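You operate a simulated robot arm through the tools that you are given. There is no shell and no other tool.

The job below is to be done with a simulated robot arm. You get a single attempt, and the scene is never put back.

JOB
Clamp the rusty block in the vice, brush the rust off and lay it in the tray.
Fine: keep your fingers out of the jaws; use the wire brush and put it back; wind the vice open till the handle hangs. Set down upright: block, wire brush. What is to be rubbed or washed off counts as gone when no trace of it is left.
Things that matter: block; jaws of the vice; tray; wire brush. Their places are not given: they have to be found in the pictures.

The check looks at the end state, three seconds after you hand in, the way a careful person would. Anything else that was tipped, shoved, dropped, spilled or broken makes it a failure.

ROBOT AND FRAMES
A 7-joint arm with a two-finger parallel gripper, fixed in place. Base frame: the origin is at the foot of the arm, x ahead of it, y to its left, z up; the work surface is at about z = 85. Readings come in cm, degrees, newtons and seconds.
With the tool pointing down near the work surface it reaches from about 10 to 64 cm from the base axis. Its first joint turns from -66.0 to 66.0 degrees. Payload 1.57 kg.
Tool frame: the origin (TCP) lies between the finger pads and is the grasp point; the fingertips stand 3 cm ahead of it; z points along the fingers, y is the line along which they close. The gripper opens to 8 cm. The fingers are 1.7 cm wide and 1.2 cm thick; the gripper's body (4 by 8.2 cm) begins 8 cm behind the TCP.
Orientation is told as [roll, pitch, yaw] about the base's x, y, z axes, in that order, counted from this pose: with the fingers straight down and closing along the base's y, the tool's x points along the base's -x, its y along +y and its z along -z.

CONTROLS
- The arm moves only by the tool apply_moves. Its arguments are lists of equal length, an entry for each row: "travel": the shift along the tool's x, y, z in cm, a list of three; "rot": the turn, a rotation vector about the tool's x, y, z in rad, a list of three. In form: {"travel": [[tx, ty, tz], ...], "rot": [[rx, ry, rz], ...]}. A call has 1 to 20 rows; each row shifts and turns the commanded pose from where the row before left it, along the tool's axes as they then stand. "gripper" is the opening, from 0 (shut) to 1 (fully open), set as the call begins (left out, the last holds). Each row takes 0.2 s and may step no farther than 5 cm and 8.6 degrees from the row before; otherwise, or with a gripper value out of range, the whole call is refused. A pose out of reach is approached as far as the arm can. The call stops where the force on the tool passes 90 N (or 10 N more than at its start, if that is more) or the arm is blocked; 0.2 s more then pass. The fingers move at their own pace (about 7.2 cm/s each) and stop on an object; they squeeze with about 35 N. The grip force told is the motor's: it shows also when the fingers shut on nothing. Time passes only in rows, and 0.2 s behind the last, so rows that do not move let the fingers close. The reply holds the time, the measured pose of the TCP, the force on the tool along the base axes, the opening and the grip force, in the units named above and with some noise, with the torque about the TCP (base axes, N m) and any sound that the robot's microphone picked up.
- Cameras (640 x 400 px; columns grow to the right, rows downward): "scene" is fixed at [6.36, 44.31, 141.67]; the picture's right is [-0.65, -0.76, 0.00], its down [-0.49, 0.42, -0.77] and it looks along [0.58, -0.50, -0.64] (base axes); focal length 324 px, centre (320, 200). "wrist" rides on the gripper at [7.2, -0.7, -12.2] in the tool frame; the picture's right is [0.09, 1.00, 0.00], its down [-0.84, 0.08, -0.54] and it looks along [-0.54, 0.05, 0.84] (tool axes); focal length 238 px, centre (320, 200).
- get_image(camera): a new picture of that camera. The clock stands still meanwhile.
- pixel_to_xyz(camera, pixels): for up to 12 pixels [column, row] of the newest picture of that camera ("zoom" is the newest enlarged one), the place [x, y, z] in the base frame of the surface seen there, good to about 0.3 cm. The clock stands still meanwhile.
- enlarge(camera, box): a new picture of the part [left, top, right, bottom] of that camera's present view, enlarged. The clock stands still meanwhile.
- sign_off(): hands the job in; it is judged then, once.

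Unless the task says otherwise, let go and move clear before handing in.

The tools are called after "Emit:" as a command line: name --argument value ..., lists and objects as JSON in quotes. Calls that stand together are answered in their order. apply_moves: Moves the arm, as the interface text tells. Its arguments: {"type":"object","properties":{"travel":{"type":"array","items":{"type":"array","items":{"type":"number"}}},"rot":{"type":"array","items":{"type":"array","items":{"type":"number"}}},"gripper":{"type":"number"}},"required":["travel","rot"]} The other tools are called the same way: get_image (camera) takes a picture; pixel_to_xyz (camera, pixels) gives the place of the surface under pixels of a picture; enlarge (camera, box) takes an enlarged picture of a part of a camera's view; sign_off () hands the job in.

At the start:

```text
time: 0.0
position: [39.54, 0.99, 115.38]
ee_rot: [0.0, 0.0, -0.1]
force: [-0.6, 0.5, 0.3]
moment: [-0.02, 0.02, -0.02]
grip_width: 8.01
finger_force: 0.1
```

scene: 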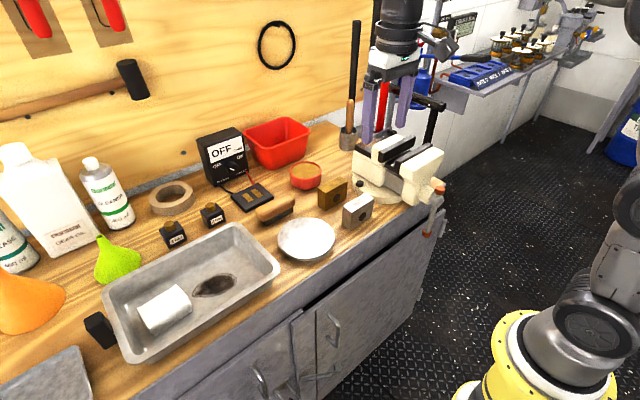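
wrist: 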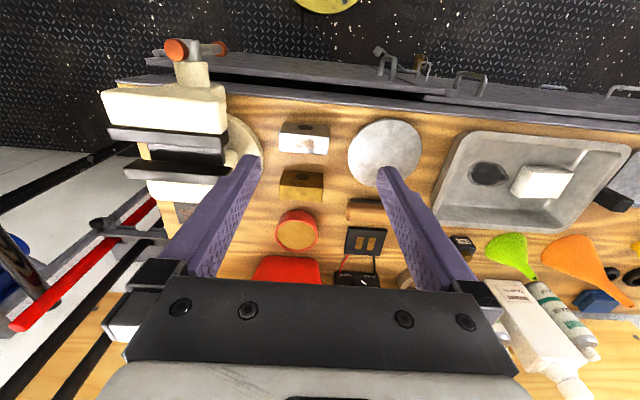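

The pictures show the vice near scene pixel (400,165), two blocks near (332,192) and (357,210), a brush near (275,207) and trays. I'll take enlarged views to tell which things are which.

Emit:
enlarge --camera "scene" --box '[240, 100, 460, 260]'

Emit:
enlarge --camera "wrist" --box '[100, 30, 420, 290]'

Emit:
enlarge --camera "scene" --box '[60, 120, 340, 370]'

```text
2.50 times, centred on (350, 180) of scene
```

zoom: 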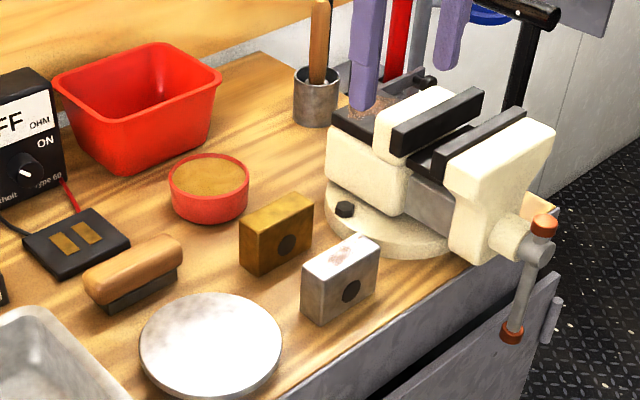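

```text
1.54 times, centred on (260, 160) of wrist
```

zoom: 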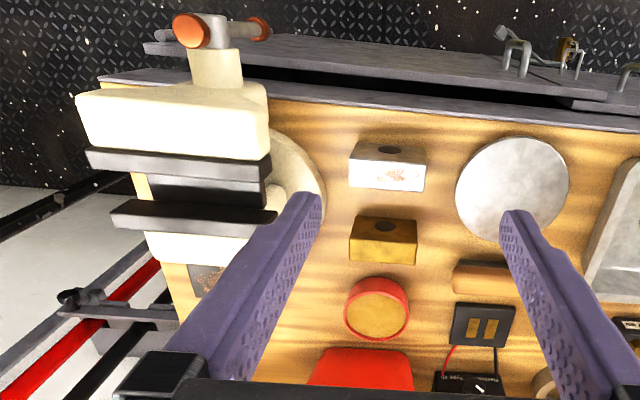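

```text
1.60 times, centred on (200, 245) of scene
```

zoom: 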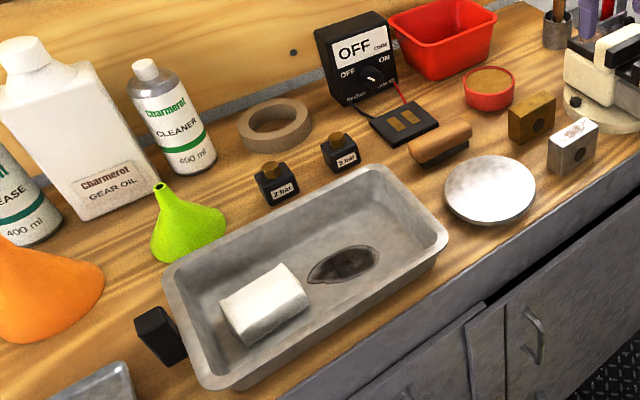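

The steel block with a reddish patch at scene (357,210) looks like the rusty one. I need closer views of the brush candidates (275,207) and (348,130) and the tray candidates (190,290), (307,238) and (40,380).

Emit:
enlarge --camera "scene" --box '[240, 180, 320, 230]'

Emit:
enlarge --camera "scene" --box '[310, 80, 400, 160]'

Emit:
enlarge --camera "scene" --box '[0, 280, 160, 400]'

Emit:
enlarge --camera "scene" --box '[300, 160, 400, 250]'

Emit:
enlarge --camera "wrist" --box '[400, 90, 640, 340]'

Emit:
enlarge --camera "scene" --box '[350, 110, 460, 240]'

```text
8.00 times, centred on (280, 205) of scene
```

zoom: 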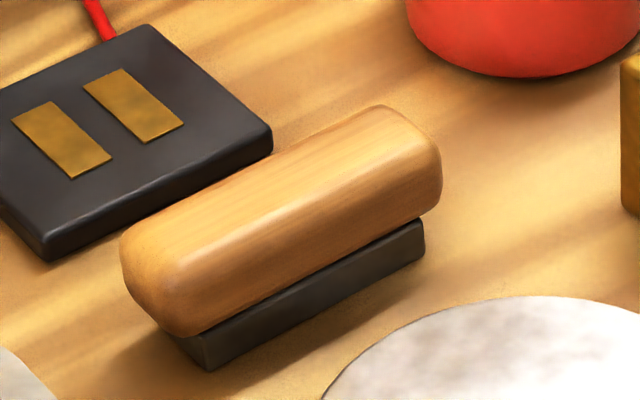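

```text
5.00 times, centred on (355, 120) of scene
```

zoom: 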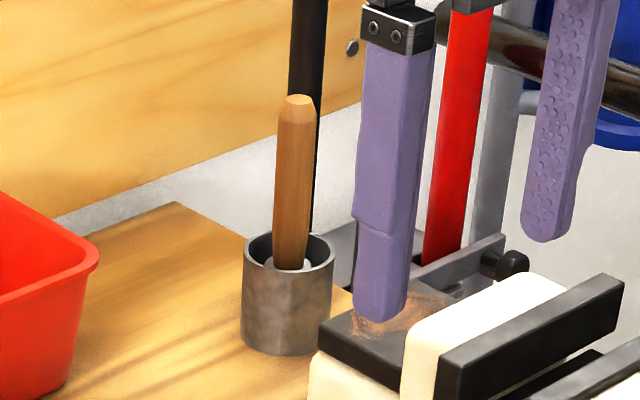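

```text
3.33 times, centred on (80, 340) of scene
```

zoom: 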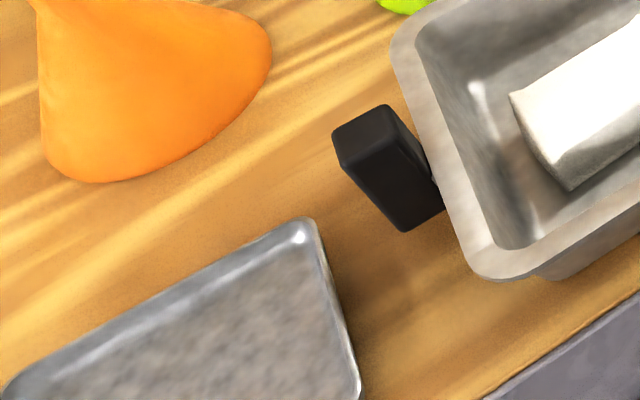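

```text
4.44 times, centred on (350, 205) of scene
```

zoom: 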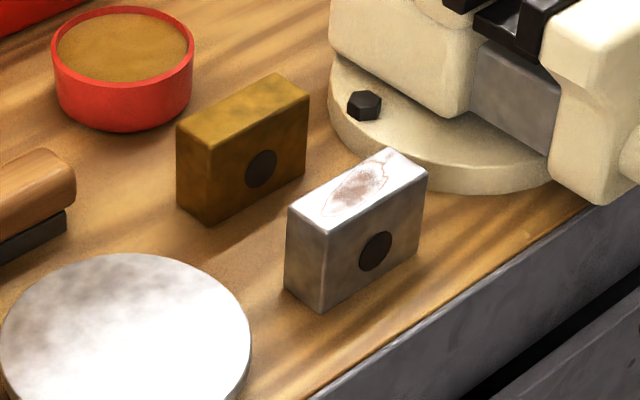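

```text
1.60 times, centred on (520, 215) of wrist
```

zoom: 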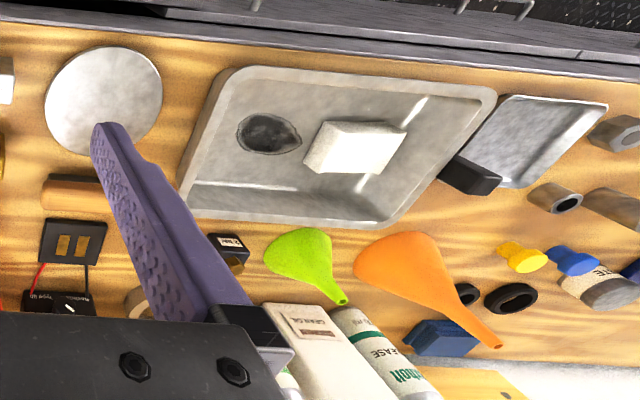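

```text
3.08 times, centred on (405, 175) of scene
```

zoom: 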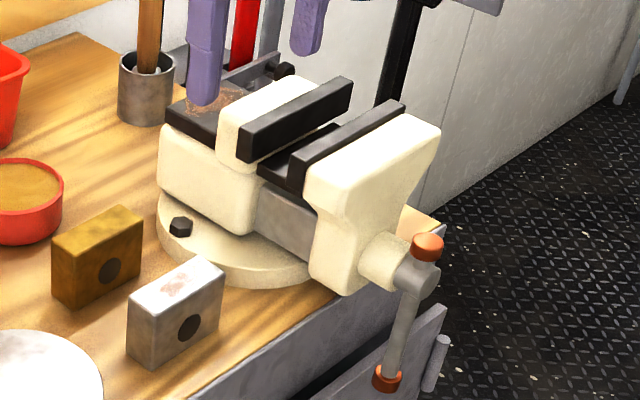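

Several candidates need measuring. I'll take fresh pictures and read positions of the blocks, brush, trays, and vice parts.

Emit:
pixel_to_xyz --camera "scene" --pixels '[[357, 200], [350, 215], [332, 190], [275, 203], [307, 235], [307, 222], [190, 290], [35, 385], [100, 330], [305, 175], [250, 195], [215, 285]]'

Emit:
pixel_to_xyz --camera "wrist" --pixels '[[305, 143], [302, 185], [365, 208], [385, 150], [295, 230], [490, 172], [540, 182], [615, 200], [190, 105], [180, 140], [175, 170], [180, 50]]'

```text
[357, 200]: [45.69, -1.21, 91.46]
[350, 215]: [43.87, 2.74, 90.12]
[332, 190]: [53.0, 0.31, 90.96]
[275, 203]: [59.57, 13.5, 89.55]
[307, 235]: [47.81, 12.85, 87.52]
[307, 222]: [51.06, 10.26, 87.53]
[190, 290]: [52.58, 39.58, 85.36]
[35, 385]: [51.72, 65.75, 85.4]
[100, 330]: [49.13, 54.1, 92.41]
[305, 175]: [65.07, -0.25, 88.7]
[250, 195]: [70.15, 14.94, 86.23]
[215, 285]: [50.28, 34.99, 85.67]
```

```text
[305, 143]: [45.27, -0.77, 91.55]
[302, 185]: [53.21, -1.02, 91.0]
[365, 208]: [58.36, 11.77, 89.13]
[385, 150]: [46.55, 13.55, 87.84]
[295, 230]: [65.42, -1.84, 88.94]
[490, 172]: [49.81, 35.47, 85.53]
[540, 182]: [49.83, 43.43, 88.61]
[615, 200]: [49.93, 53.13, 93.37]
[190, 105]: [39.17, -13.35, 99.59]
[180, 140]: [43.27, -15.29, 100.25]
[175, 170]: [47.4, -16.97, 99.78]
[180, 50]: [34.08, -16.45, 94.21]
```

The steel block sits near (45,-0.8) with its top at z≈91.5. The vice jaws are near x 41–47, y≈-15, top z≈100, and the handle is near (34,-16.5,94). I'll move the wrist camera over the vice for a close look.

Emit:
apply_moves --travel '[[1.5, -3.4, 1], [1.5, -3.4, 1], [1.5, -3.4, 1], [1.5, -3.4, 1], [1.5, -3.4, 1], [0, 0, 0]]' --rot '[[0, 0, 0], [0, 0, 0], [0, 0, 0], [0, 0, 0], [0, 0, 0], [0, 0, 0]]'

Emit:
get_image --camera "wrist"

Emit:
get_image --camera "scene"

```text
time: 1.4
position: [31.79, -15.96, 110.12]
ee_rot: [-0.1, 0.1, 0.0]
force: [-0.7, 0.5, 0.2]
moment: [-0.04, 0.0, 0.0]
grip_width: 8.01
finger_force: 0.0
```

```text
taken
```

wrist: 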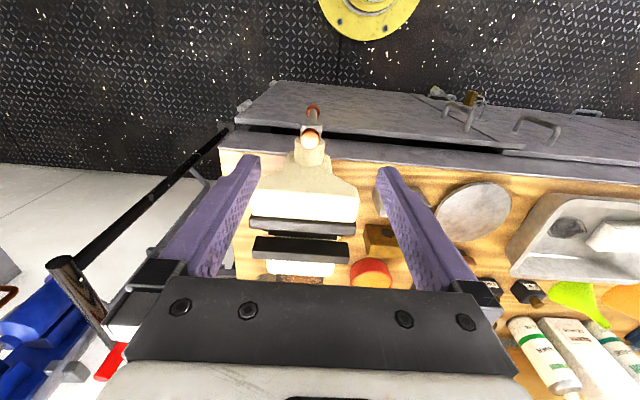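

```text
taken
```

scene: 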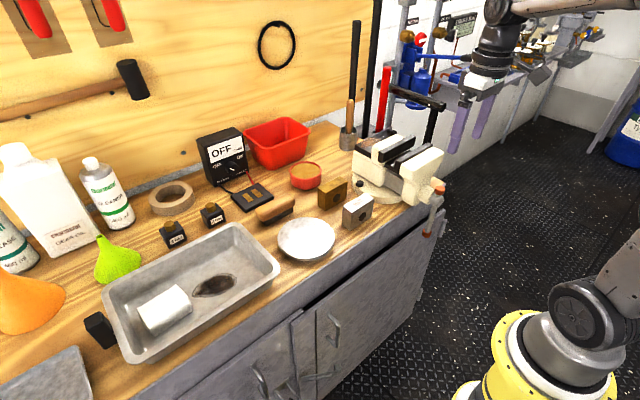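

The vice now lies in the middle of the wrist view around (305,200). I'll enlarge it and measure jaw faces, slide, screw hub and handle.

Emit:
enlarge --camera "scene" --box '[340, 110, 460, 250]'

Emit:
enlarge --camera "wrist" --box '[230, 90, 400, 290]'

```text
2.86 times, centred on (400, 180) of scene
```

zoom: 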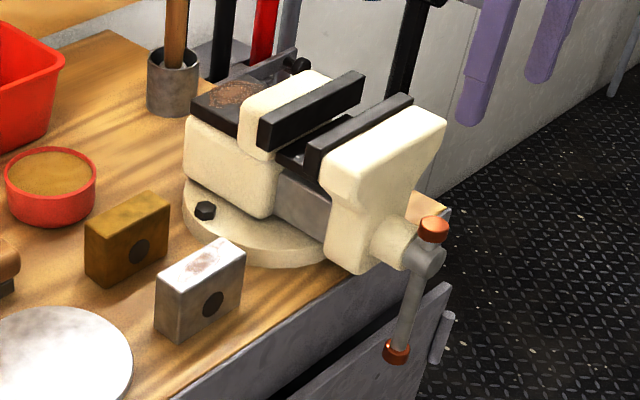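

```text
2.00 times, centred on (315, 190) of wrist
```

zoom: 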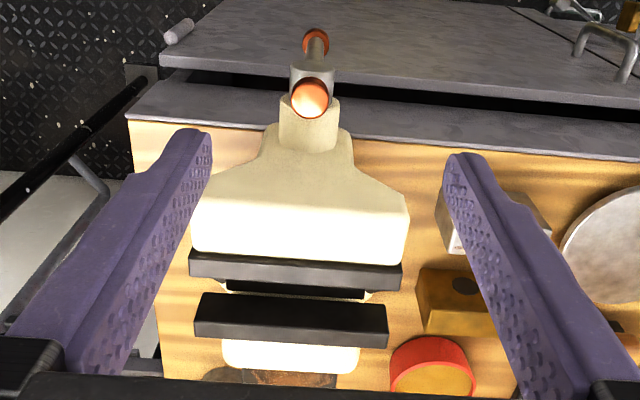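

The wrist zoom shows the front jaw bar at zoom row ~265, the rear bar at ~320, the hub at (312,80), with the red handle knob at (310,98). I'll measure these points.

Emit:
pixel_to_xyz --camera "zoom" --pixels '[[195, 260], [400, 270], [300, 285], [300, 290], [300, 300], [200, 300], [385, 310], [290, 325], [310, 98], [312, 75], [316, 40], [310, 125]]'

Emit:
pixel_to_xyz --camera "scene" --pixels '[[438, 187], [437, 197], [431, 215], [425, 234], [420, 190], [402, 150], [391, 162], [395, 160], [385, 146], [401, 158], [418, 155], [375, 170]]'

```text
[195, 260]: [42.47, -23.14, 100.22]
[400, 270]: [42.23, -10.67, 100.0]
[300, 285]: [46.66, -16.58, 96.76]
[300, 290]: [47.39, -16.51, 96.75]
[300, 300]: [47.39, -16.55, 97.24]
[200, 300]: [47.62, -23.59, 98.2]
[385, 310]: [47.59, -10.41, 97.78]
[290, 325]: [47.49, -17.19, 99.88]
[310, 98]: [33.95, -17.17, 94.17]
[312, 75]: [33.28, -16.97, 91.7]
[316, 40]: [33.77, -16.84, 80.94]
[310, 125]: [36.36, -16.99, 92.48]
```

```text
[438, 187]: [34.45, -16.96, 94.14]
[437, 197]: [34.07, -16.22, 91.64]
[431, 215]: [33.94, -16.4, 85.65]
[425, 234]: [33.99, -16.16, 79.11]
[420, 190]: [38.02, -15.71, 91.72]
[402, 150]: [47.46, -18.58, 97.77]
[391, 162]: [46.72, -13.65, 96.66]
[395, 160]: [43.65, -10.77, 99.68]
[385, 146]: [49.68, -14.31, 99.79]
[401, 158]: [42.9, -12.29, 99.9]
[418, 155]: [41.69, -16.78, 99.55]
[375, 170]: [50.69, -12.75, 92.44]
```

The vice is centred on y≈-17. Its rear jaw face is at x≈47.4, jaw tops are at z≈100, a ledge between the jaws is at z≈96.7, and the screw hub is near (34,-17,92) with the bar hanging down to z≈79. I'll test in free air whether the tool can point horizontally forward for turning the handle.

Emit:
apply_moves --travel '[[3, 0, 0], [0, 0, 0], [0, 0, 0], [0, 0, 0], [0, 0, 0], [0, 0, 0], [0, 0, 0], [0, 0, 0], [0, 0, 0], [0, 0, 0], [0, 0, 0], [0, 0, 0], [0, 0, 0]]' --rot '[[0, 0, 0], [0, -0.1428, 0], [0, -0.1428, 0], [0, -0.1428, 0], [0, -0.1428, 0], [0, -0.1428, 0], [0, -0.1428, 0], [0, -0.1428, 0], [0, -0.1428, 0], [0, -0.1428, 0], [0, -0.1428, 0], [0, -0.1428, 0], [0, 0, 0]]'

Emit:
get_image --camera "scene"

Emit:
get_image --camera "wrist"

```text
time: 4.2
position: [29.84, -15.58, 110.36]
ee_rot: [-162.7, -89.9, 162.7]
force: [0.1, -0.6, 0.0]
moment: [0.01, 0.01, 0.04]
grip_width: 7.99
finger_force: 0.1
out of reach, approached as far as the arm can: row 11
```

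```text
taken
```

scene: 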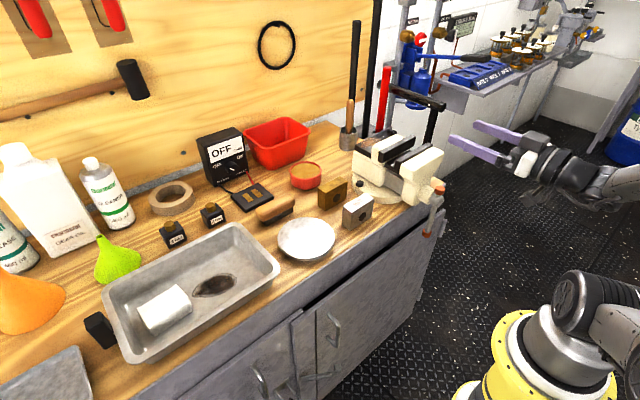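

```text
taken
```

wrist: 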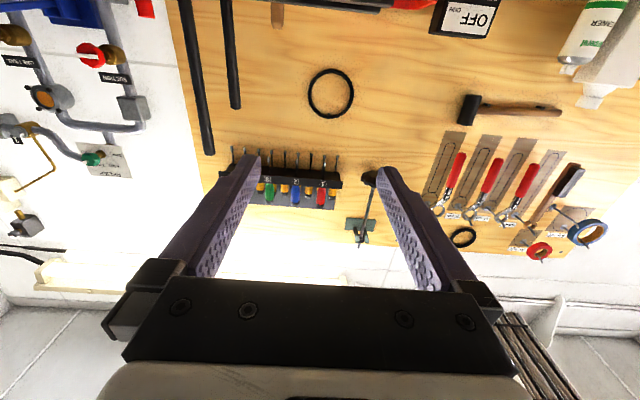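

The arm can hold the tool horizontally (pitch ≈ -90). The wall shows hanging tools around wrist (550,200), so I'll enlarge those in case a brush hangs there.

Emit:
enlarge --camera "wrist" --box '[420, 80, 620, 280]'

Emit:
pixel_to_xyz --camera "wrist" --pixels '[[570, 182], [545, 210], [365, 220], [470, 110]]'

```text
2.00 times, centred on (520, 180) of wrist
```

zoom: 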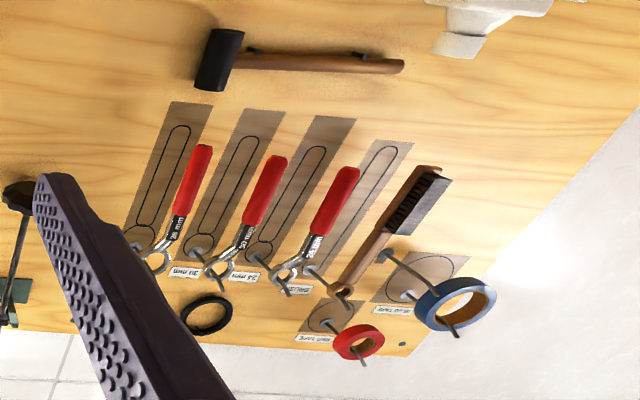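

```text
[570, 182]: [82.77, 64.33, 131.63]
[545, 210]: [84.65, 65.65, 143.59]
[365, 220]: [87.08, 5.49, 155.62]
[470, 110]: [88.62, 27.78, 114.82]
```

A wire-like brush hangs on the wall at about (83,64,132), but it is far out of reach. I'll return to vertical and look closely at the wooden brush on the bench and the dish.

Emit:
apply_moves --travel '[[0, 0, 0], [0, 0, 0], [0, 0, 0], [0, 0, 0], [0, 0, 0], [0, 0, 0], [0, 0, 0], [0, 0, 0], [0, 0, 0], [0, 0, 0], [0, 0, 0], [-2, 4, 0], [-2, 4, 0], [-2, 4, 0], [-2, 4, 0.5], [-2, 4, 0.5], [-2, 4, 1], [-2, 4, 1], [-1, 0, 1], [0, 0, 0]]' --rot '[[0, 0.1428, 0], [0, 0.1428, 0], [0, 0.1428, 0], [0, 0.1428, 0], [0, 0.1428, 0], [0, 0.1428, 0], [0, 0.1428, 0], [0, 0.1428, 0], [0, 0.1428, 0], [0, 0.1428, 0], [0, 0.1428, 0], [0, 0, 0], [0, 0, 0], [0, 0, 0], [0, 0, 0], [0, 0, 0], [0, 0, 0], [0, 0, 0], [0, 0, 0], [0, 0, 0]]'

Emit:
get_image --camera "wrist"

```text
time: 8.4
position: [44.62, 12.22, 106.47]
ee_rot: [0.1, 0.0, 0.0]
force: [0.4, -0.2, -0.2]
moment: [-0.02, 0.02, -0.04]
grip_width: 7.98
finger_force: 0.1
```

```text
taken
```

wrist: 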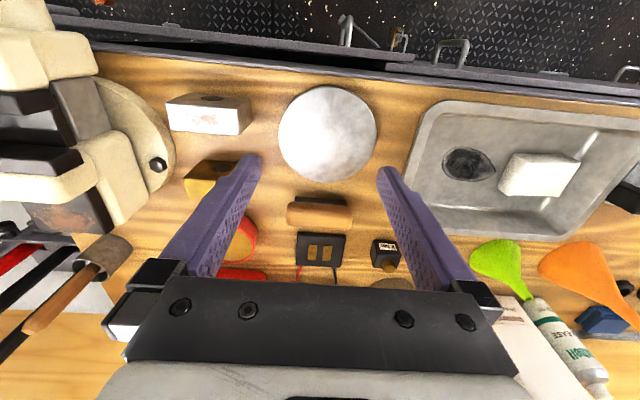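

Emit:
enlarge --camera "wrist" --box '[250, 70, 420, 290]'

Emit:
enlarge --camera "wrist" --box '[390, 80, 640, 250]'

Emit:
enlarge --camera "wrist" --box '[130, 70, 280, 210]'

Emit:
enlarge --camera "wrist" --box '[0, 200, 160, 370]'

```text
1.82 times, centred on (335, 180) of wrist
```

zoom: 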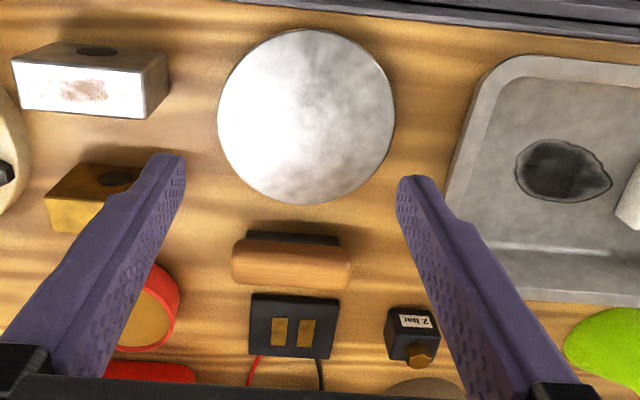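

```text
2.35 times, centred on (515, 165) of wrist
```

zoom: 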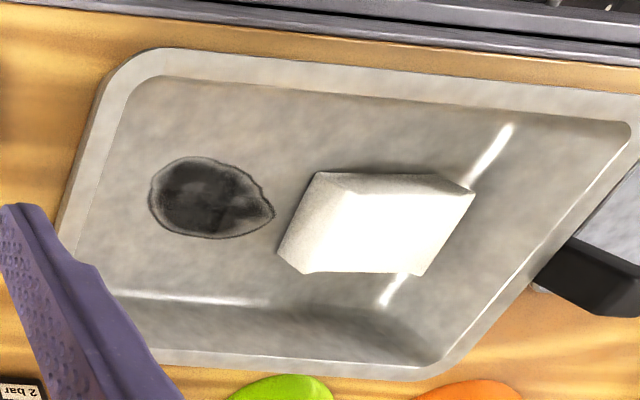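

```text
2.86 times, centred on (205, 140) of wrist
```

zoom: 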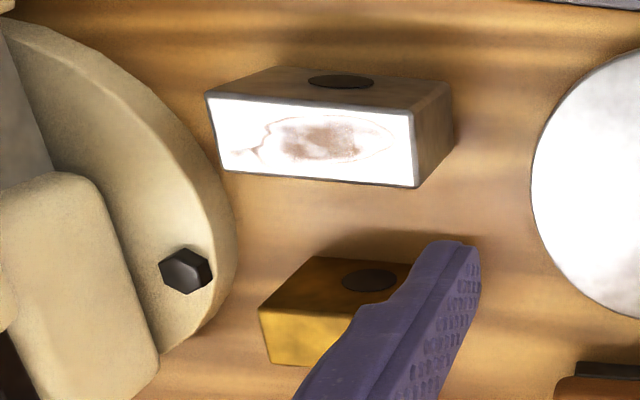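

```text
2.35 times, centred on (80, 285) of wrist
```

zoom: 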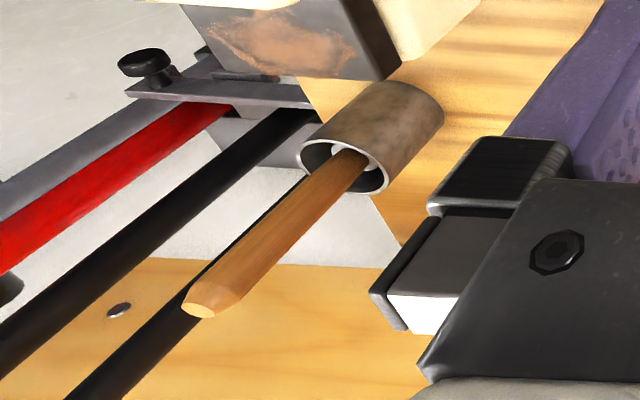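

The wooden brush is at wrist (320,212) and the flat disc at (327,133). I'll measure the disc, tray walls and floor, brush and block outline.

Emit:
pixel_to_xyz --camera "wrist" --pixels '[[327, 133], [300, 100], [327, 92], [327, 175], [372, 135], [283, 135], [290, 215], [350, 220], [320, 213], [320, 202], [295, 202], [345, 205]]'

Emit:
pixel_to_xyz --camera "wrist" --pixels '[[440, 105], [425, 120], [408, 200], [415, 190], [440, 130], [435, 185], [630, 140], [600, 150], [570, 225], [560, 235], [465, 165], [460, 130]]'

Emit:
pixel_to_xyz --camera "wrist" --pixels '[[168, 104], [247, 108], [238, 133], [171, 128], [208, 118], [195, 95], [222, 98], [250, 118], [188, 172], [110, 245], [90, 265], [45, 315]]'

```text
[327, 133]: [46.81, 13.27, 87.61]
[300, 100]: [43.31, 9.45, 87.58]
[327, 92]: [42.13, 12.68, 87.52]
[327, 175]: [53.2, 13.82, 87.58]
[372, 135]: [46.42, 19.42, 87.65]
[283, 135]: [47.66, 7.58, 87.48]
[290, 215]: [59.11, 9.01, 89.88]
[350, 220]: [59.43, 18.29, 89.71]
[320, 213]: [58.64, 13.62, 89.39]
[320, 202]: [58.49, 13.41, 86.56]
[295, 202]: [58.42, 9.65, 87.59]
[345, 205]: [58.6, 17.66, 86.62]
```

```text
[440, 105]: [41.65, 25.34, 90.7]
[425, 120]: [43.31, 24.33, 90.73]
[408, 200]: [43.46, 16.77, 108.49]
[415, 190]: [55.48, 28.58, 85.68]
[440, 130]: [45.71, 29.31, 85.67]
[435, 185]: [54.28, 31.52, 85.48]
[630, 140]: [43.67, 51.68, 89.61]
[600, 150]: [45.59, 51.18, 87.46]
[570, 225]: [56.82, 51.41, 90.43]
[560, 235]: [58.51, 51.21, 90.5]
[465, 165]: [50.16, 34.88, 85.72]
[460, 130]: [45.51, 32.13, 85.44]
```

```text
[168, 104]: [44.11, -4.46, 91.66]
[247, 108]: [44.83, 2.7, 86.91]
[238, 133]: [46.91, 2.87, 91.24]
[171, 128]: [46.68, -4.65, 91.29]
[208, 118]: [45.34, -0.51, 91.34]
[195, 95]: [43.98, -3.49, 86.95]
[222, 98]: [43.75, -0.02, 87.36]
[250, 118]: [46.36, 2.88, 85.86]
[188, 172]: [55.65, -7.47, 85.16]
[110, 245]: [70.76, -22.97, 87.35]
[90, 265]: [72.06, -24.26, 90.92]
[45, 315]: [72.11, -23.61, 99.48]
```

The disc is flat (z≈87.6, radius ≈6), so it isn't a tray. The big rectangular tray spans x 42–58, y 24–52 with its floor at z≈85.5, and the block is about 7.4 (y) × 2.9 (x) × 6.4. Next I'll look straight down on the vice gap.

Emit:
apply_moves --travel '[[0, -4.2, -0.5], [0, -4.2, -0.5], [0, -4.2, -0.5], [0, -4.2, 0], [0, -4.2, 0], [0, -4.2, 0], [0, -4, 0], [0, 0, 0], [0, 0, 0], [0, 0, 0], [0, 0, 0], [0, 0, 0]]' --rot '[[0, 0, 0], [0, 0, 0], [0, 0, 0], [0, 0, 0], [0, 0, 0], [0, 0, 0], [0, 0, 0], [0, 0.1425, 0], [0, 0.1425, 0], [0, 0.1425, 0], [0, 0.1425, 0], [0, 0, 0]]'

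Emit:
get_image --camera "wrist"

```text
time: 11.0
position: [43.11, -16.33, 106.6]
ee_rot: [0.0, 32.7, 0.1]
force: [0.5, -0.5, 0.4]
moment: [0.0, 0.02, 0.04]
grip_width: 8.0
finger_force: 0.0
out of reach, approached as far as the arm can: row 11
```

```text
taken
```

wrist: 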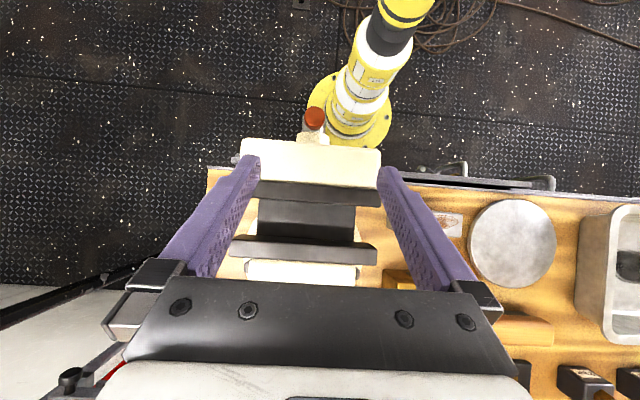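

Now the gap is seen from above at wrist (305,215). I'll enlarge and measure the jaw faces and the black floor between them.

Emit:
enlarge --camera "wrist" --box '[210, 90, 410, 290]'

Emit:
pixel_to_xyz --camera "wrist" --pixels '[[300, 186], [300, 198], [300, 210], [300, 225], [300, 236], [300, 240], [300, 250], [262, 220], [350, 220], [235, 248], [374, 255], [314, 118]]'

Emit:
pixel_to_xyz --camera "wrist" --pixels '[[262, 192], [378, 196], [300, 150], [300, 180], [300, 192], [300, 202], [300, 233], [230, 175], [225, 200], [440, 190], [300, 264], [212, 168]]'

```text
2.00 times, centred on (310, 190) of wrist
```

zoom: 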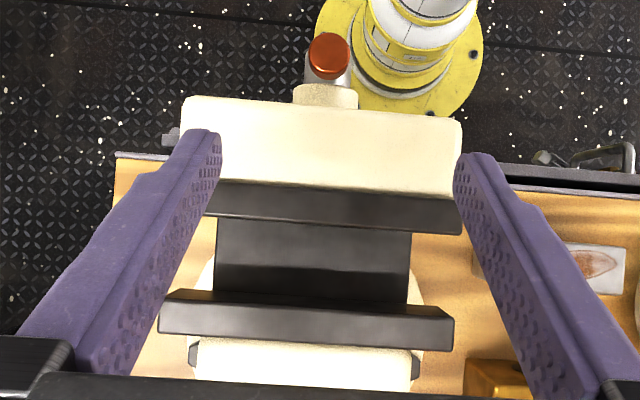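

```text
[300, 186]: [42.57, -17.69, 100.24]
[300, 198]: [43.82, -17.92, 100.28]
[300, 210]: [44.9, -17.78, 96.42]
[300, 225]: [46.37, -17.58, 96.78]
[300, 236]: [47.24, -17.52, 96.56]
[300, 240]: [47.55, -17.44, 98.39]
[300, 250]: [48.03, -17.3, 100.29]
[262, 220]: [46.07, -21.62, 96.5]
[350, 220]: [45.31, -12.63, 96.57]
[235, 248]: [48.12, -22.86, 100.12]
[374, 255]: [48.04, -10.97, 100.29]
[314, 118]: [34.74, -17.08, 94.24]
```

```text
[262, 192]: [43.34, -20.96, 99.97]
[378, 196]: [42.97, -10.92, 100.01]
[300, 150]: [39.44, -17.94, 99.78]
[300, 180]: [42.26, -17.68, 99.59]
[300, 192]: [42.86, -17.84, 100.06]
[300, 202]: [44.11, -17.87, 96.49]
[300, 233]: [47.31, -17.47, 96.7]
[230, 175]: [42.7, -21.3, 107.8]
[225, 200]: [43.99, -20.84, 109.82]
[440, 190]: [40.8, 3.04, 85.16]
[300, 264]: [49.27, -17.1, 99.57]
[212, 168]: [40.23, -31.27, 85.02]
```

The jaw gap runs from x≈43.95 to 47.4 (about 3.5 cm), with a solid floor at z≈96.6. The block is about 2.9 thick, so it should fit. I'll straighten the tool, go above the block and yaw 90° so the fingers close along x.

Emit:
apply_moves --travel '[[0, 0, 0], [0, 0, 0], [0, 0, 0], [0, 0, 0], [0, 4, 0], [0, 4, 0], [0, 4, 0], [0, 4, 0], [0, 0, 0], [0, 0, 0], [0, 0, 0], [0, 0, 0], [0, 0, 0], [0, 0, 0], [0, 0, 0], [0, 0, 0], [0, 0, 0], [0, 0, 0], [0, 0, 0], [0, 0, 0]]' --rot '[[0, -0.1425, 0], [0, -0.1425, 0], [0, -0.1425, 0], [0, -0.1425, 0], [0, 0, 0], [0, 0, 0], [0, 0, 0], [0, 0, 0], [0, 0, 0.1428], [0, 0, 0.1428], [0, 0, 0.1428], [0, 0, 0.1428], [0, 0, 0.1428], [0, 0, 0.1428], [0, 0, 0.1428], [0, 0, 0.1428], [0, 0, 0.1428], [0, 0, 0.1428], [0, 0, 0.1428], [0, 0, 0]]'

Emit:
get_image --camera "wrist"

Emit:
enlarge --camera "scene" --box '[320, 175, 400, 245]'

```text
time: 15.2
position: [42.91, -0.26, 106.54]
ee_rot: [0.0, 0.0, -90.1]
force: [0.5, -0.2, 0.3]
moment: [0.01, 0.02, 0.0]
grip_width: 7.98
finger_force: 0.0
```

```text
taken
```

wrist: 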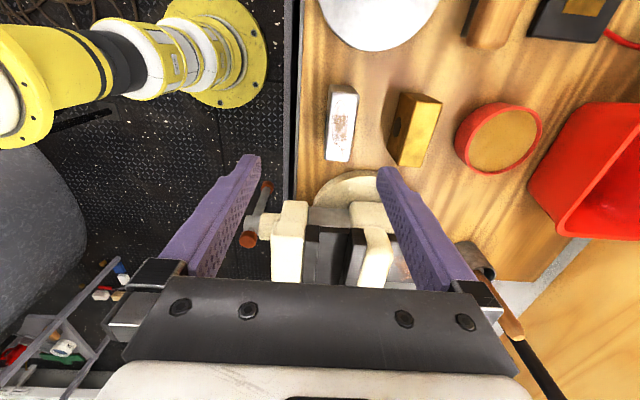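

```text
5.71 times, centred on (360, 210) of scene
```

zoom: 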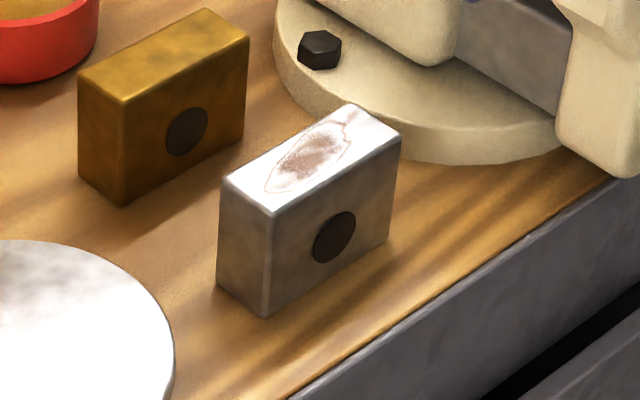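

Yaw -90 is reached without trouble. I'll measure the block's corners from the scene zoom (222,182), (272,215), (350,105), (400,140), plus the base corners.

Emit:
pixel_to_xyz --camera "zoom" --pixels '[[226, 184], [272, 211], [351, 108], [396, 140], [310, 160], [221, 284], [266, 310], [386, 238], [334, 236], [245, 250], [200, 320], [420, 260]]'

Emit:
pixel_to_xyz --camera "wrist" --pixels '[[331, 88], [356, 92], [327, 158], [349, 160], [340, 125], [300, 150], [395, 160], [422, 100], [312, 30], [290, 60], [285, 120], [302, 120]]'

```text
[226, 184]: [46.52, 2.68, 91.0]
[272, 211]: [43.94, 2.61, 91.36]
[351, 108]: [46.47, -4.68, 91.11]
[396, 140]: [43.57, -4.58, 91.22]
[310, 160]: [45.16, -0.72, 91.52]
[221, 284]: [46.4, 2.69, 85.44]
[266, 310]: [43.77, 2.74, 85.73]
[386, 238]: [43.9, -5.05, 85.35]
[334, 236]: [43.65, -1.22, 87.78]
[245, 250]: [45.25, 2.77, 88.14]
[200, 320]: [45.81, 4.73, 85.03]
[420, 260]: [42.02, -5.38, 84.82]
```

```text
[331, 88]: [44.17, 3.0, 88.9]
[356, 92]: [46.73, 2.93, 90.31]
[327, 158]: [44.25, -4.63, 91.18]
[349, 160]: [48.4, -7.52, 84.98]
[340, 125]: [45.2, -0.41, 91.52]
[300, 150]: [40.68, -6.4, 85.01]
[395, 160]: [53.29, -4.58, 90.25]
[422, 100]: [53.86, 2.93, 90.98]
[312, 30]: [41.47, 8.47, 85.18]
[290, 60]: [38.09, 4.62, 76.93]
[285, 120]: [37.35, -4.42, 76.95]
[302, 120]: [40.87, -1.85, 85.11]
```

The block is centred at about (45.15,-0.95), spans x 43.7–46.6 and y -4.75–2.8, and its top is at z≈91.4. I'll descend to just above it with the gripper at 6 cm and check.

Emit:
apply_moves --travel '[[-0.69, 2.24, 0], [0, 0, 3], [0, 0, 3], [0, 0, 2.5], [0, 0, 0]]' --rot '[[0, 0, 0], [0, 0, 0], [0, 0, 0], [0, 0, 0], [0, 0, 0]]' --gripper 0.75

Emit:
get_image --camera "wrist"

Emit:
enlarge --camera "scene" --box '[300, 130, 420, 250]'

```text
time: 16.4
position: [45.17, -0.96, 97.78]
ee_rot: [-0.1, 0.0, -90.1]
force: [-0.5, -0.3, 0.5]
moment: [0.03, -0.01, 0.01]
grip_width: 6.01
finger_force: 0.0
```

```text
taken
```

wrist: 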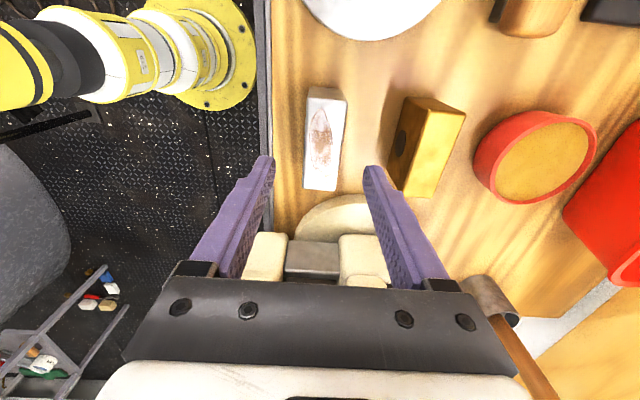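

```text
3.33 times, centred on (360, 190) of scene
```

zoom: 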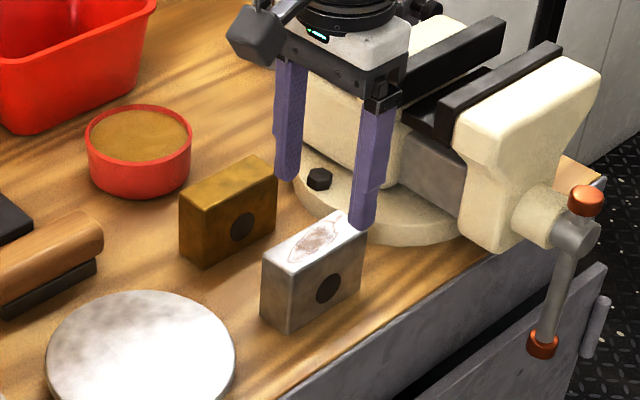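

The block lies centred between the fingers (wrist 323,140), with the tips just above it. I'll lower so the tips overlap the top 2.5 cm of the block, then close.

Emit:
apply_moves --travel '[[0, 0, 2], [0, 0, 2], [0, 0, 1.88], [0, 0, 0]]' --rot '[[0, 0, 0], [0, 0, 0], [0, 0, 0], [0, 0, 0]]'

Emit:
enlarge --camera "scene" --box '[300, 130, 420, 250]'

```text
time: 17.4
position: [45.33, -1.3, 92.01]
ee_rot: [0.0, 0.0, -89.9]
force: [-0.4, -0.2, -0.2]
moment: [-0.03, -0.01, 0.0]
grip_width: 5.99
finger_force: 0.2
```

```text
3.33 times, centred on (360, 190) of scene
```

zoom: 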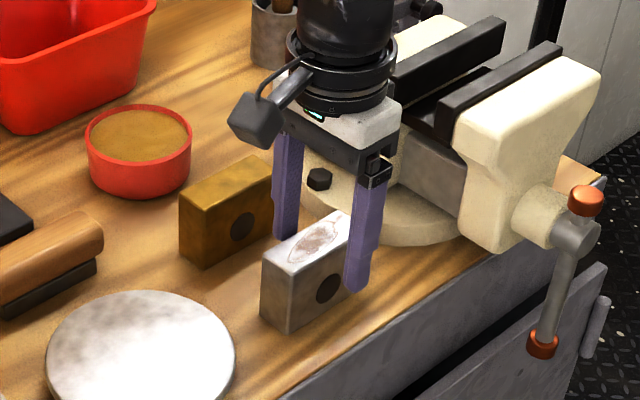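

The fingers stand on both sides of the block's top. I'll take a still reading, then close.

Emit:
apply_moves --travel '[[0, 0, 0]]' --rot '[[0, 0, 0]]'

Emit:
apply_moves --travel '[[0, 0, 0], [0, 0, 0], [0, 0, 0], [0, 0, 0]]' --rot '[[0, 0, 0], [0, 0, 0], [0, 0, 0], [0, 0, 0]]' --gripper 0.0

Emit:
enlarge --camera "scene" --box '[300, 130, 420, 250]'

```text
time: 17.8
position: [45.24, -1.25, 92.17]
ee_rot: [0.1, 0.0, -90.0]
force: [-0.3, -0.1, -0.2]
moment: [0.01, 0.0, 0.0]
grip_width: 6.02
finger_force: 0.0
```

```text
time: 18.8
position: [45.38, -1.25, 92.17]
ee_rot: [0.1, -0.1, -90.0]
force: [2.4, 0.1, 1.9]
moment: [-0.02, -0.09, 0.0]
grip_width: 3.13
finger_force: 34.9
```

```text
3.33 times, centred on (360, 190) of scene
```

zoom: 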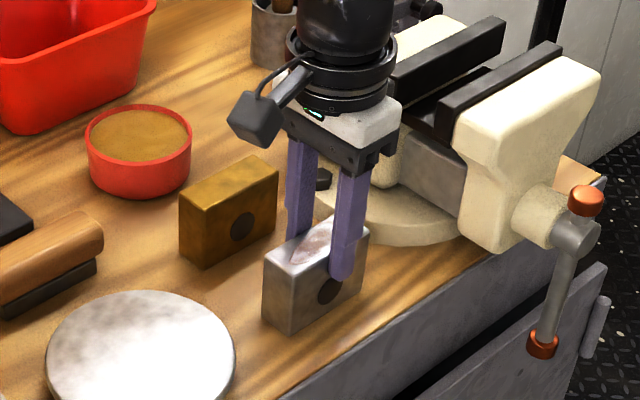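

The gripper holds at 3.13 cm with 34.9 N, so the block is about 3.1 cm thick. I'll lift it straight up.

Emit:
apply_moves --travel '[[0, 0, -1], [0, 0, -3], [0, 0, -4], [0, 0, -4], [0, 0, -3], [0, 0, 0], [0, 0, 0]]' --rot '[[0, 0, 0], [0, 0, 0], [0, 0, 0], [0, 0, 0], [0, 0, 0], [0, 0, 0], [0, 0, 0]]'

Emit:
get_image --camera "scene"

Emit:
get_image --camera "wrist"

```text
time: 20.4
position: [45.19, -0.71, 107.03]
ee_rot: [0.0, 0.0, -89.9]
force: [0.5, -0.5, 0.5]
moment: [0.01, 0.03, 0.01]
grip_width: 0.0
finger_force: 20.9
```

```text
taken
```

scene: 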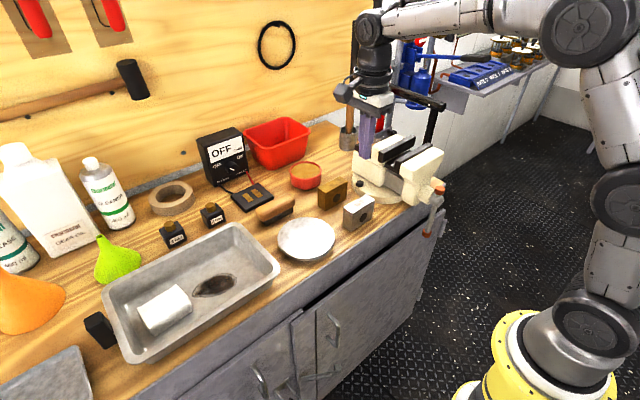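

```text
taken
```

wrist: 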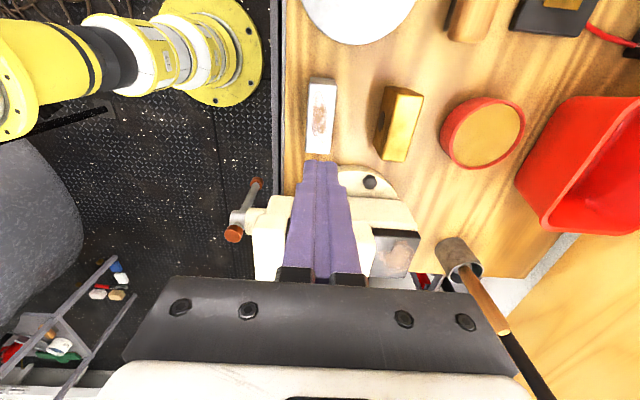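

The gripper shut to 0.0 and the block is still standing at scene (357,210), so it slipped out during the lift. I'll check closely that it wasn't disturbed.

Emit:
enlarge --camera "scene" --box '[320, 175, 400, 245]'

Emit:
pixel_to_xyz --camera "zoom" --pixels '[[226, 184], [272, 211], [351, 108], [396, 140], [310, 160], [221, 284], [266, 310], [386, 238]]'

Emit:
enlarge --camera "wrist" --box '[280, 60, 440, 180]'

```text
5.71 times, centred on (360, 210) of scene
```

zoom: 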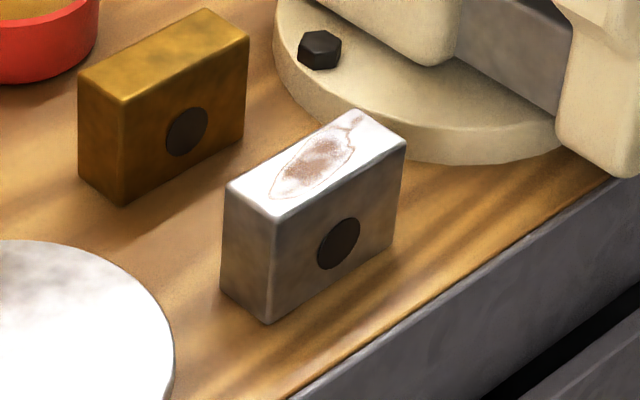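

```text
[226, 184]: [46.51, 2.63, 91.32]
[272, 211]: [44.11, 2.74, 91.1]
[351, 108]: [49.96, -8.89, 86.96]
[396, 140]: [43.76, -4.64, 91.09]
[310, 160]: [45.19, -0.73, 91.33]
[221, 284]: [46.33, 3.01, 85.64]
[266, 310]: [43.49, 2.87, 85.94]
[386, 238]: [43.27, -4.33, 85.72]
```

```text
3.33 times, centred on (360, 120) of wrist
```

zoom: 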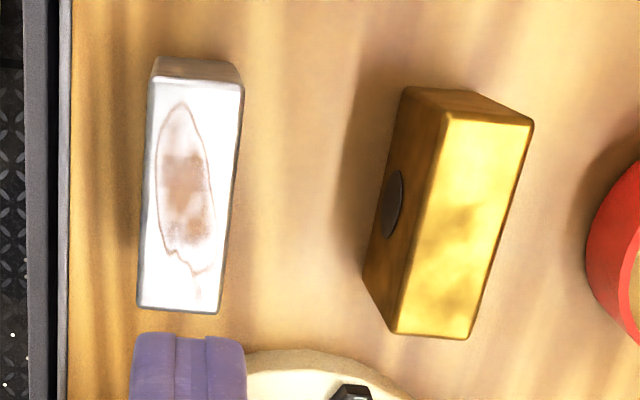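

The block only shifted by about 0.2 cm and still stands upright. I'll regrasp slightly deeper, with the tips just above what the jaws will cover, and lift very slowly while reading the weight.

Emit:
apply_moves --travel '[[0, 0, 0], [0, 0, 0], [0, 0, 3], [0, 0, 3], [0, 0, 3], [0, 0, 3], [0, 0, 3.2], [0, 0, 0], [0, 0, 0]]' --rot '[[0, 0, 0], [0, 0, 0], [0, 0, 0], [0, 0, 0], [0, 0, 0], [0, 0, 0], [0, 0, 0], [0, 0, 0], [0, 0, 0]]' --gripper 0.7

Emit:
apply_moves --travel '[[0, 0, 0], [0, 0, 0]]' --rot '[[0, 0, 0], [0, 0, 0]]'

Emit:
apply_moves --travel '[[0, 0, 0], [0, 0, 0], [0, 0, 0], [0, 0, 0], [0, 0, 0], [0, 0, 0]]' --rot '[[0, 0, 0], [0, 0, 0], [0, 0, 0], [0, 0, 0], [0, 0, 0], [0, 0, 0]]' --gripper 0.0

Emit:
apply_moves --travel '[[0, 0, -0.2], [0, 0, -0.2], [0, 0, -0.2], [0, 0, 0]]' --rot '[[0, 0, 0], [0, 0, 0], [0, 0, 0], [0, 0, 0]]'

Emit:
enlarge --camera "scene" --box '[300, 130, 420, 250]'

```text
time: 22.4
position: [45.35, -1.14, 92.0]
ee_rot: [-0.1, 0.0, -90.0]
force: [-0.6, -0.9, 0.1]
moment: [0.0, 0.03, -0.02]
grip_width: 5.62
finger_force: 0.0
```

```text
time: 23.0
position: [45.36, -1.16, 92.02]
ee_rot: [0.1, 0.0, -90.0]
force: [-0.4, 0.6, 0.0]
moment: [-0.01, 0.02, 0.02]
grip_width: 5.6
finger_force: 0.1
```

```text
time: 24.4
position: [45.44, -1.12, 92.03]
ee_rot: [0.0, 0.0, -90.1]
force: [-2.0, -0.6, 0.4]
moment: [0.03, 0.08, 0.02]
grip_width: 3.17
finger_force: 34.7
```

```text
time: 25.4
position: [45.35, -1.11, 92.59]
ee_rot: [0.0, 0.0, -90.0]
force: [0.1, -0.4, -4.3]
moment: [0.02, 0.0, -0.01]
grip_width: 3.14
finger_force: 35.1
```

```text
3.33 times, centred on (360, 190) of scene
```

zoom: 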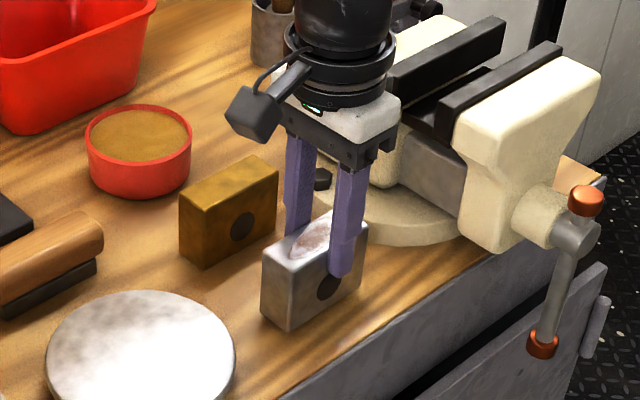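

The force now reads -4.3 N down, so the block's weight is at least partly carried. I'll continue slowly and check whether it is rising.

Emit:
apply_moves --travel '[[0, 0, -0.3], [0, 0, -0.3], [0, 0, -0.3], [0, 0, -0.3], [0, 0, -0.3], [0, 0, 0]]' --rot '[[0, 0, 0], [0, 0, 0], [0, 0, 0], [0, 0, 0], [0, 0, 0], [0, 0, 0]]'

Emit:
enlarge --camera "scene" --box '[300, 130, 420, 250]'

```text
time: 26.8
position: [45.33, -1.0, 94.01]
ee_rot: [0.0, 0.1, -90.0]
force: [0.7, 0.1, -4.0]
moment: [0.0, -0.01, 0.01]
grip_width: 3.17
finger_force: 34.9
```

```text
3.33 times, centred on (360, 190) of scene
```

zoom: 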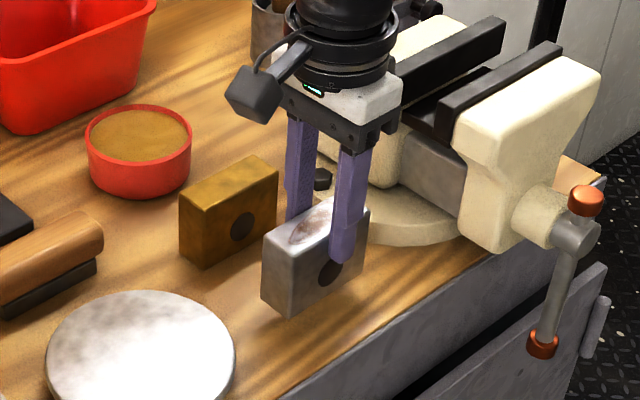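

The block is rising (its base is clear at zoom (285,312)) with a steady -4 N load. I'll keep raising with a gentle ramp.

Emit:
apply_moves --travel '[[0, 0, -0.3], [0, 0, -0.4], [0, 0, -0.5], [0, 0, -0.6], [0, 0, -0.7], [0, 0, -0.8], [0, 0, -0.9], [0, 0, -1], [0, 0, -1], [0, 0, -1], [0, 0, -1], [0, 0, -1], [0, 0, -1], [0, 0, -0.9], [0, 0, -0.8], [0, 0, -0.7], [0, 0, -0.6], [0, 0, -0.4], [0, 0, -0.2], [0, 0, 0]]' --rot '[[0, 0, 0], [0, 0, 0], [0, 0, 0], [0, 0, 0], [0, 0, 0], [0, 0, 0], [0, 0, 0], [0, 0, 0], [0, 0, 0], [0, 0, 0], [0, 0, 0], [0, 0, 0], [0, 0, 0], [0, 0, 0], [0, 0, 0], [0, 0, 0], [0, 0, 0], [0, 0, 0], [0, 0, 0], [0, 0, 0]]'

Emit:
enlarge --camera "scene" --box '[300, 80, 450, 250]'

```text
time: 31.0
position: [45.31, -1.06, 107.73]
ee_rot: [0.0, 0.0, -90.0]
force: [-0.2, 0.3, -4.6]
moment: [0.01, 0.03, 0.0]
grip_width: 3.16
finger_force: 35.1
```

```text
2.35 times, centred on (375, 165) of scene
```

zoom: 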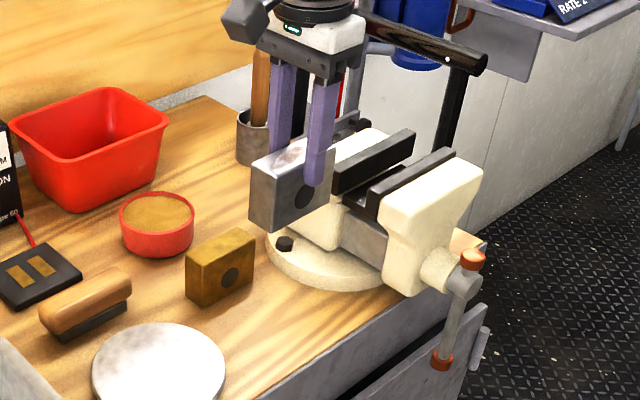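

The block hangs securely (-4.6 N, 3.16 cm). I'll move it gently along -y to above the vice gap and +0.37 in x toward the gap centre.

Emit:
apply_moves --travel '[[-0.3, 0, 0], [-0.5, 0, 0], [-0.7, 0.02, -0.1], [-0.8, 0.02, -0.1], [-0.9, 0.02, -0.1], [-1, 0.02, -0.1], [-1, 0.02, -0.1], [-1, 0.03, -0.1], [-1, 0.03, -0.1], [-1, 0.03, -0.1], [-1, 0.03, 0], [-1, 0.03, 0], [-1, 0.03, 0], [-1, 0.03, 0], [-1, 0.03, 0], [-0.9, 0.03, 0], [-0.8, 0, 0], [-0.6, 0, 0], [-0.4, 0, 0], [0, 0, 0]]' --rot '[[0, 0, 0], [0, 0, 0], [0, 0, 0], [0, 0, 0], [0, 0, 0], [0, 0, 0], [0, 0, 0], [0, 0, 0], [0, 0, 0], [0, 0, 0], [0, 0, 0], [0, 0, 0], [0, 0, 0], [0, 0, 0], [0, 0, 0], [0, 0, 0], [0, 0, 0], [0, 0, 0], [0, 0, 0], [0, 0, 0]]'

Emit:
enlarge --camera "scene" --box '[340, 70, 460, 220]'

Emit:
get_image --camera "wrist"

```text
time: 35.2
position: [45.62, -16.92, 108.53]
ee_rot: [0.0, 0.0, -89.9]
force: [-0.7, 0.2, -3.9]
moment: [-0.03, 0.0, 0.0]
grip_width: 3.14
finger_force: 35.4
```

```text
2.67 times, centred on (400, 145) of scene
```

zoom: 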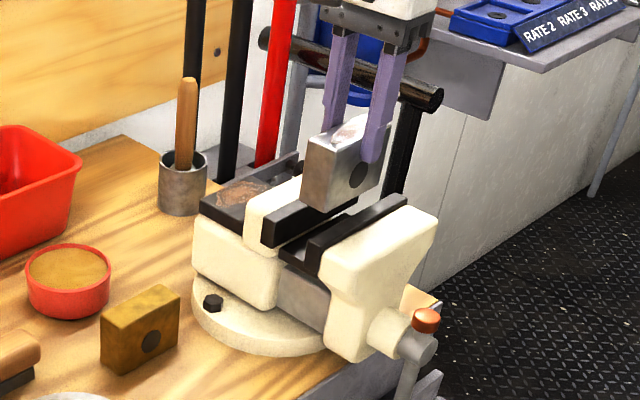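

```text
taken
```

wrist: 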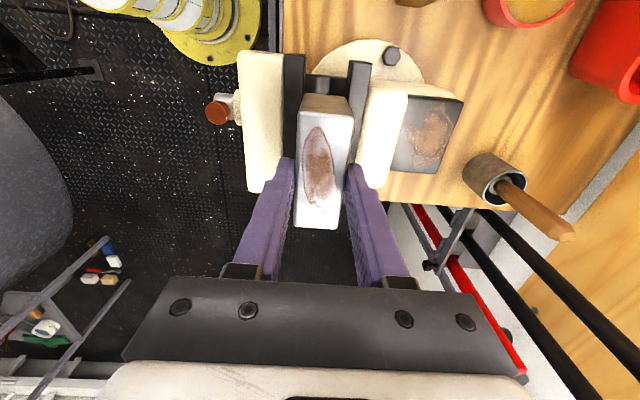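

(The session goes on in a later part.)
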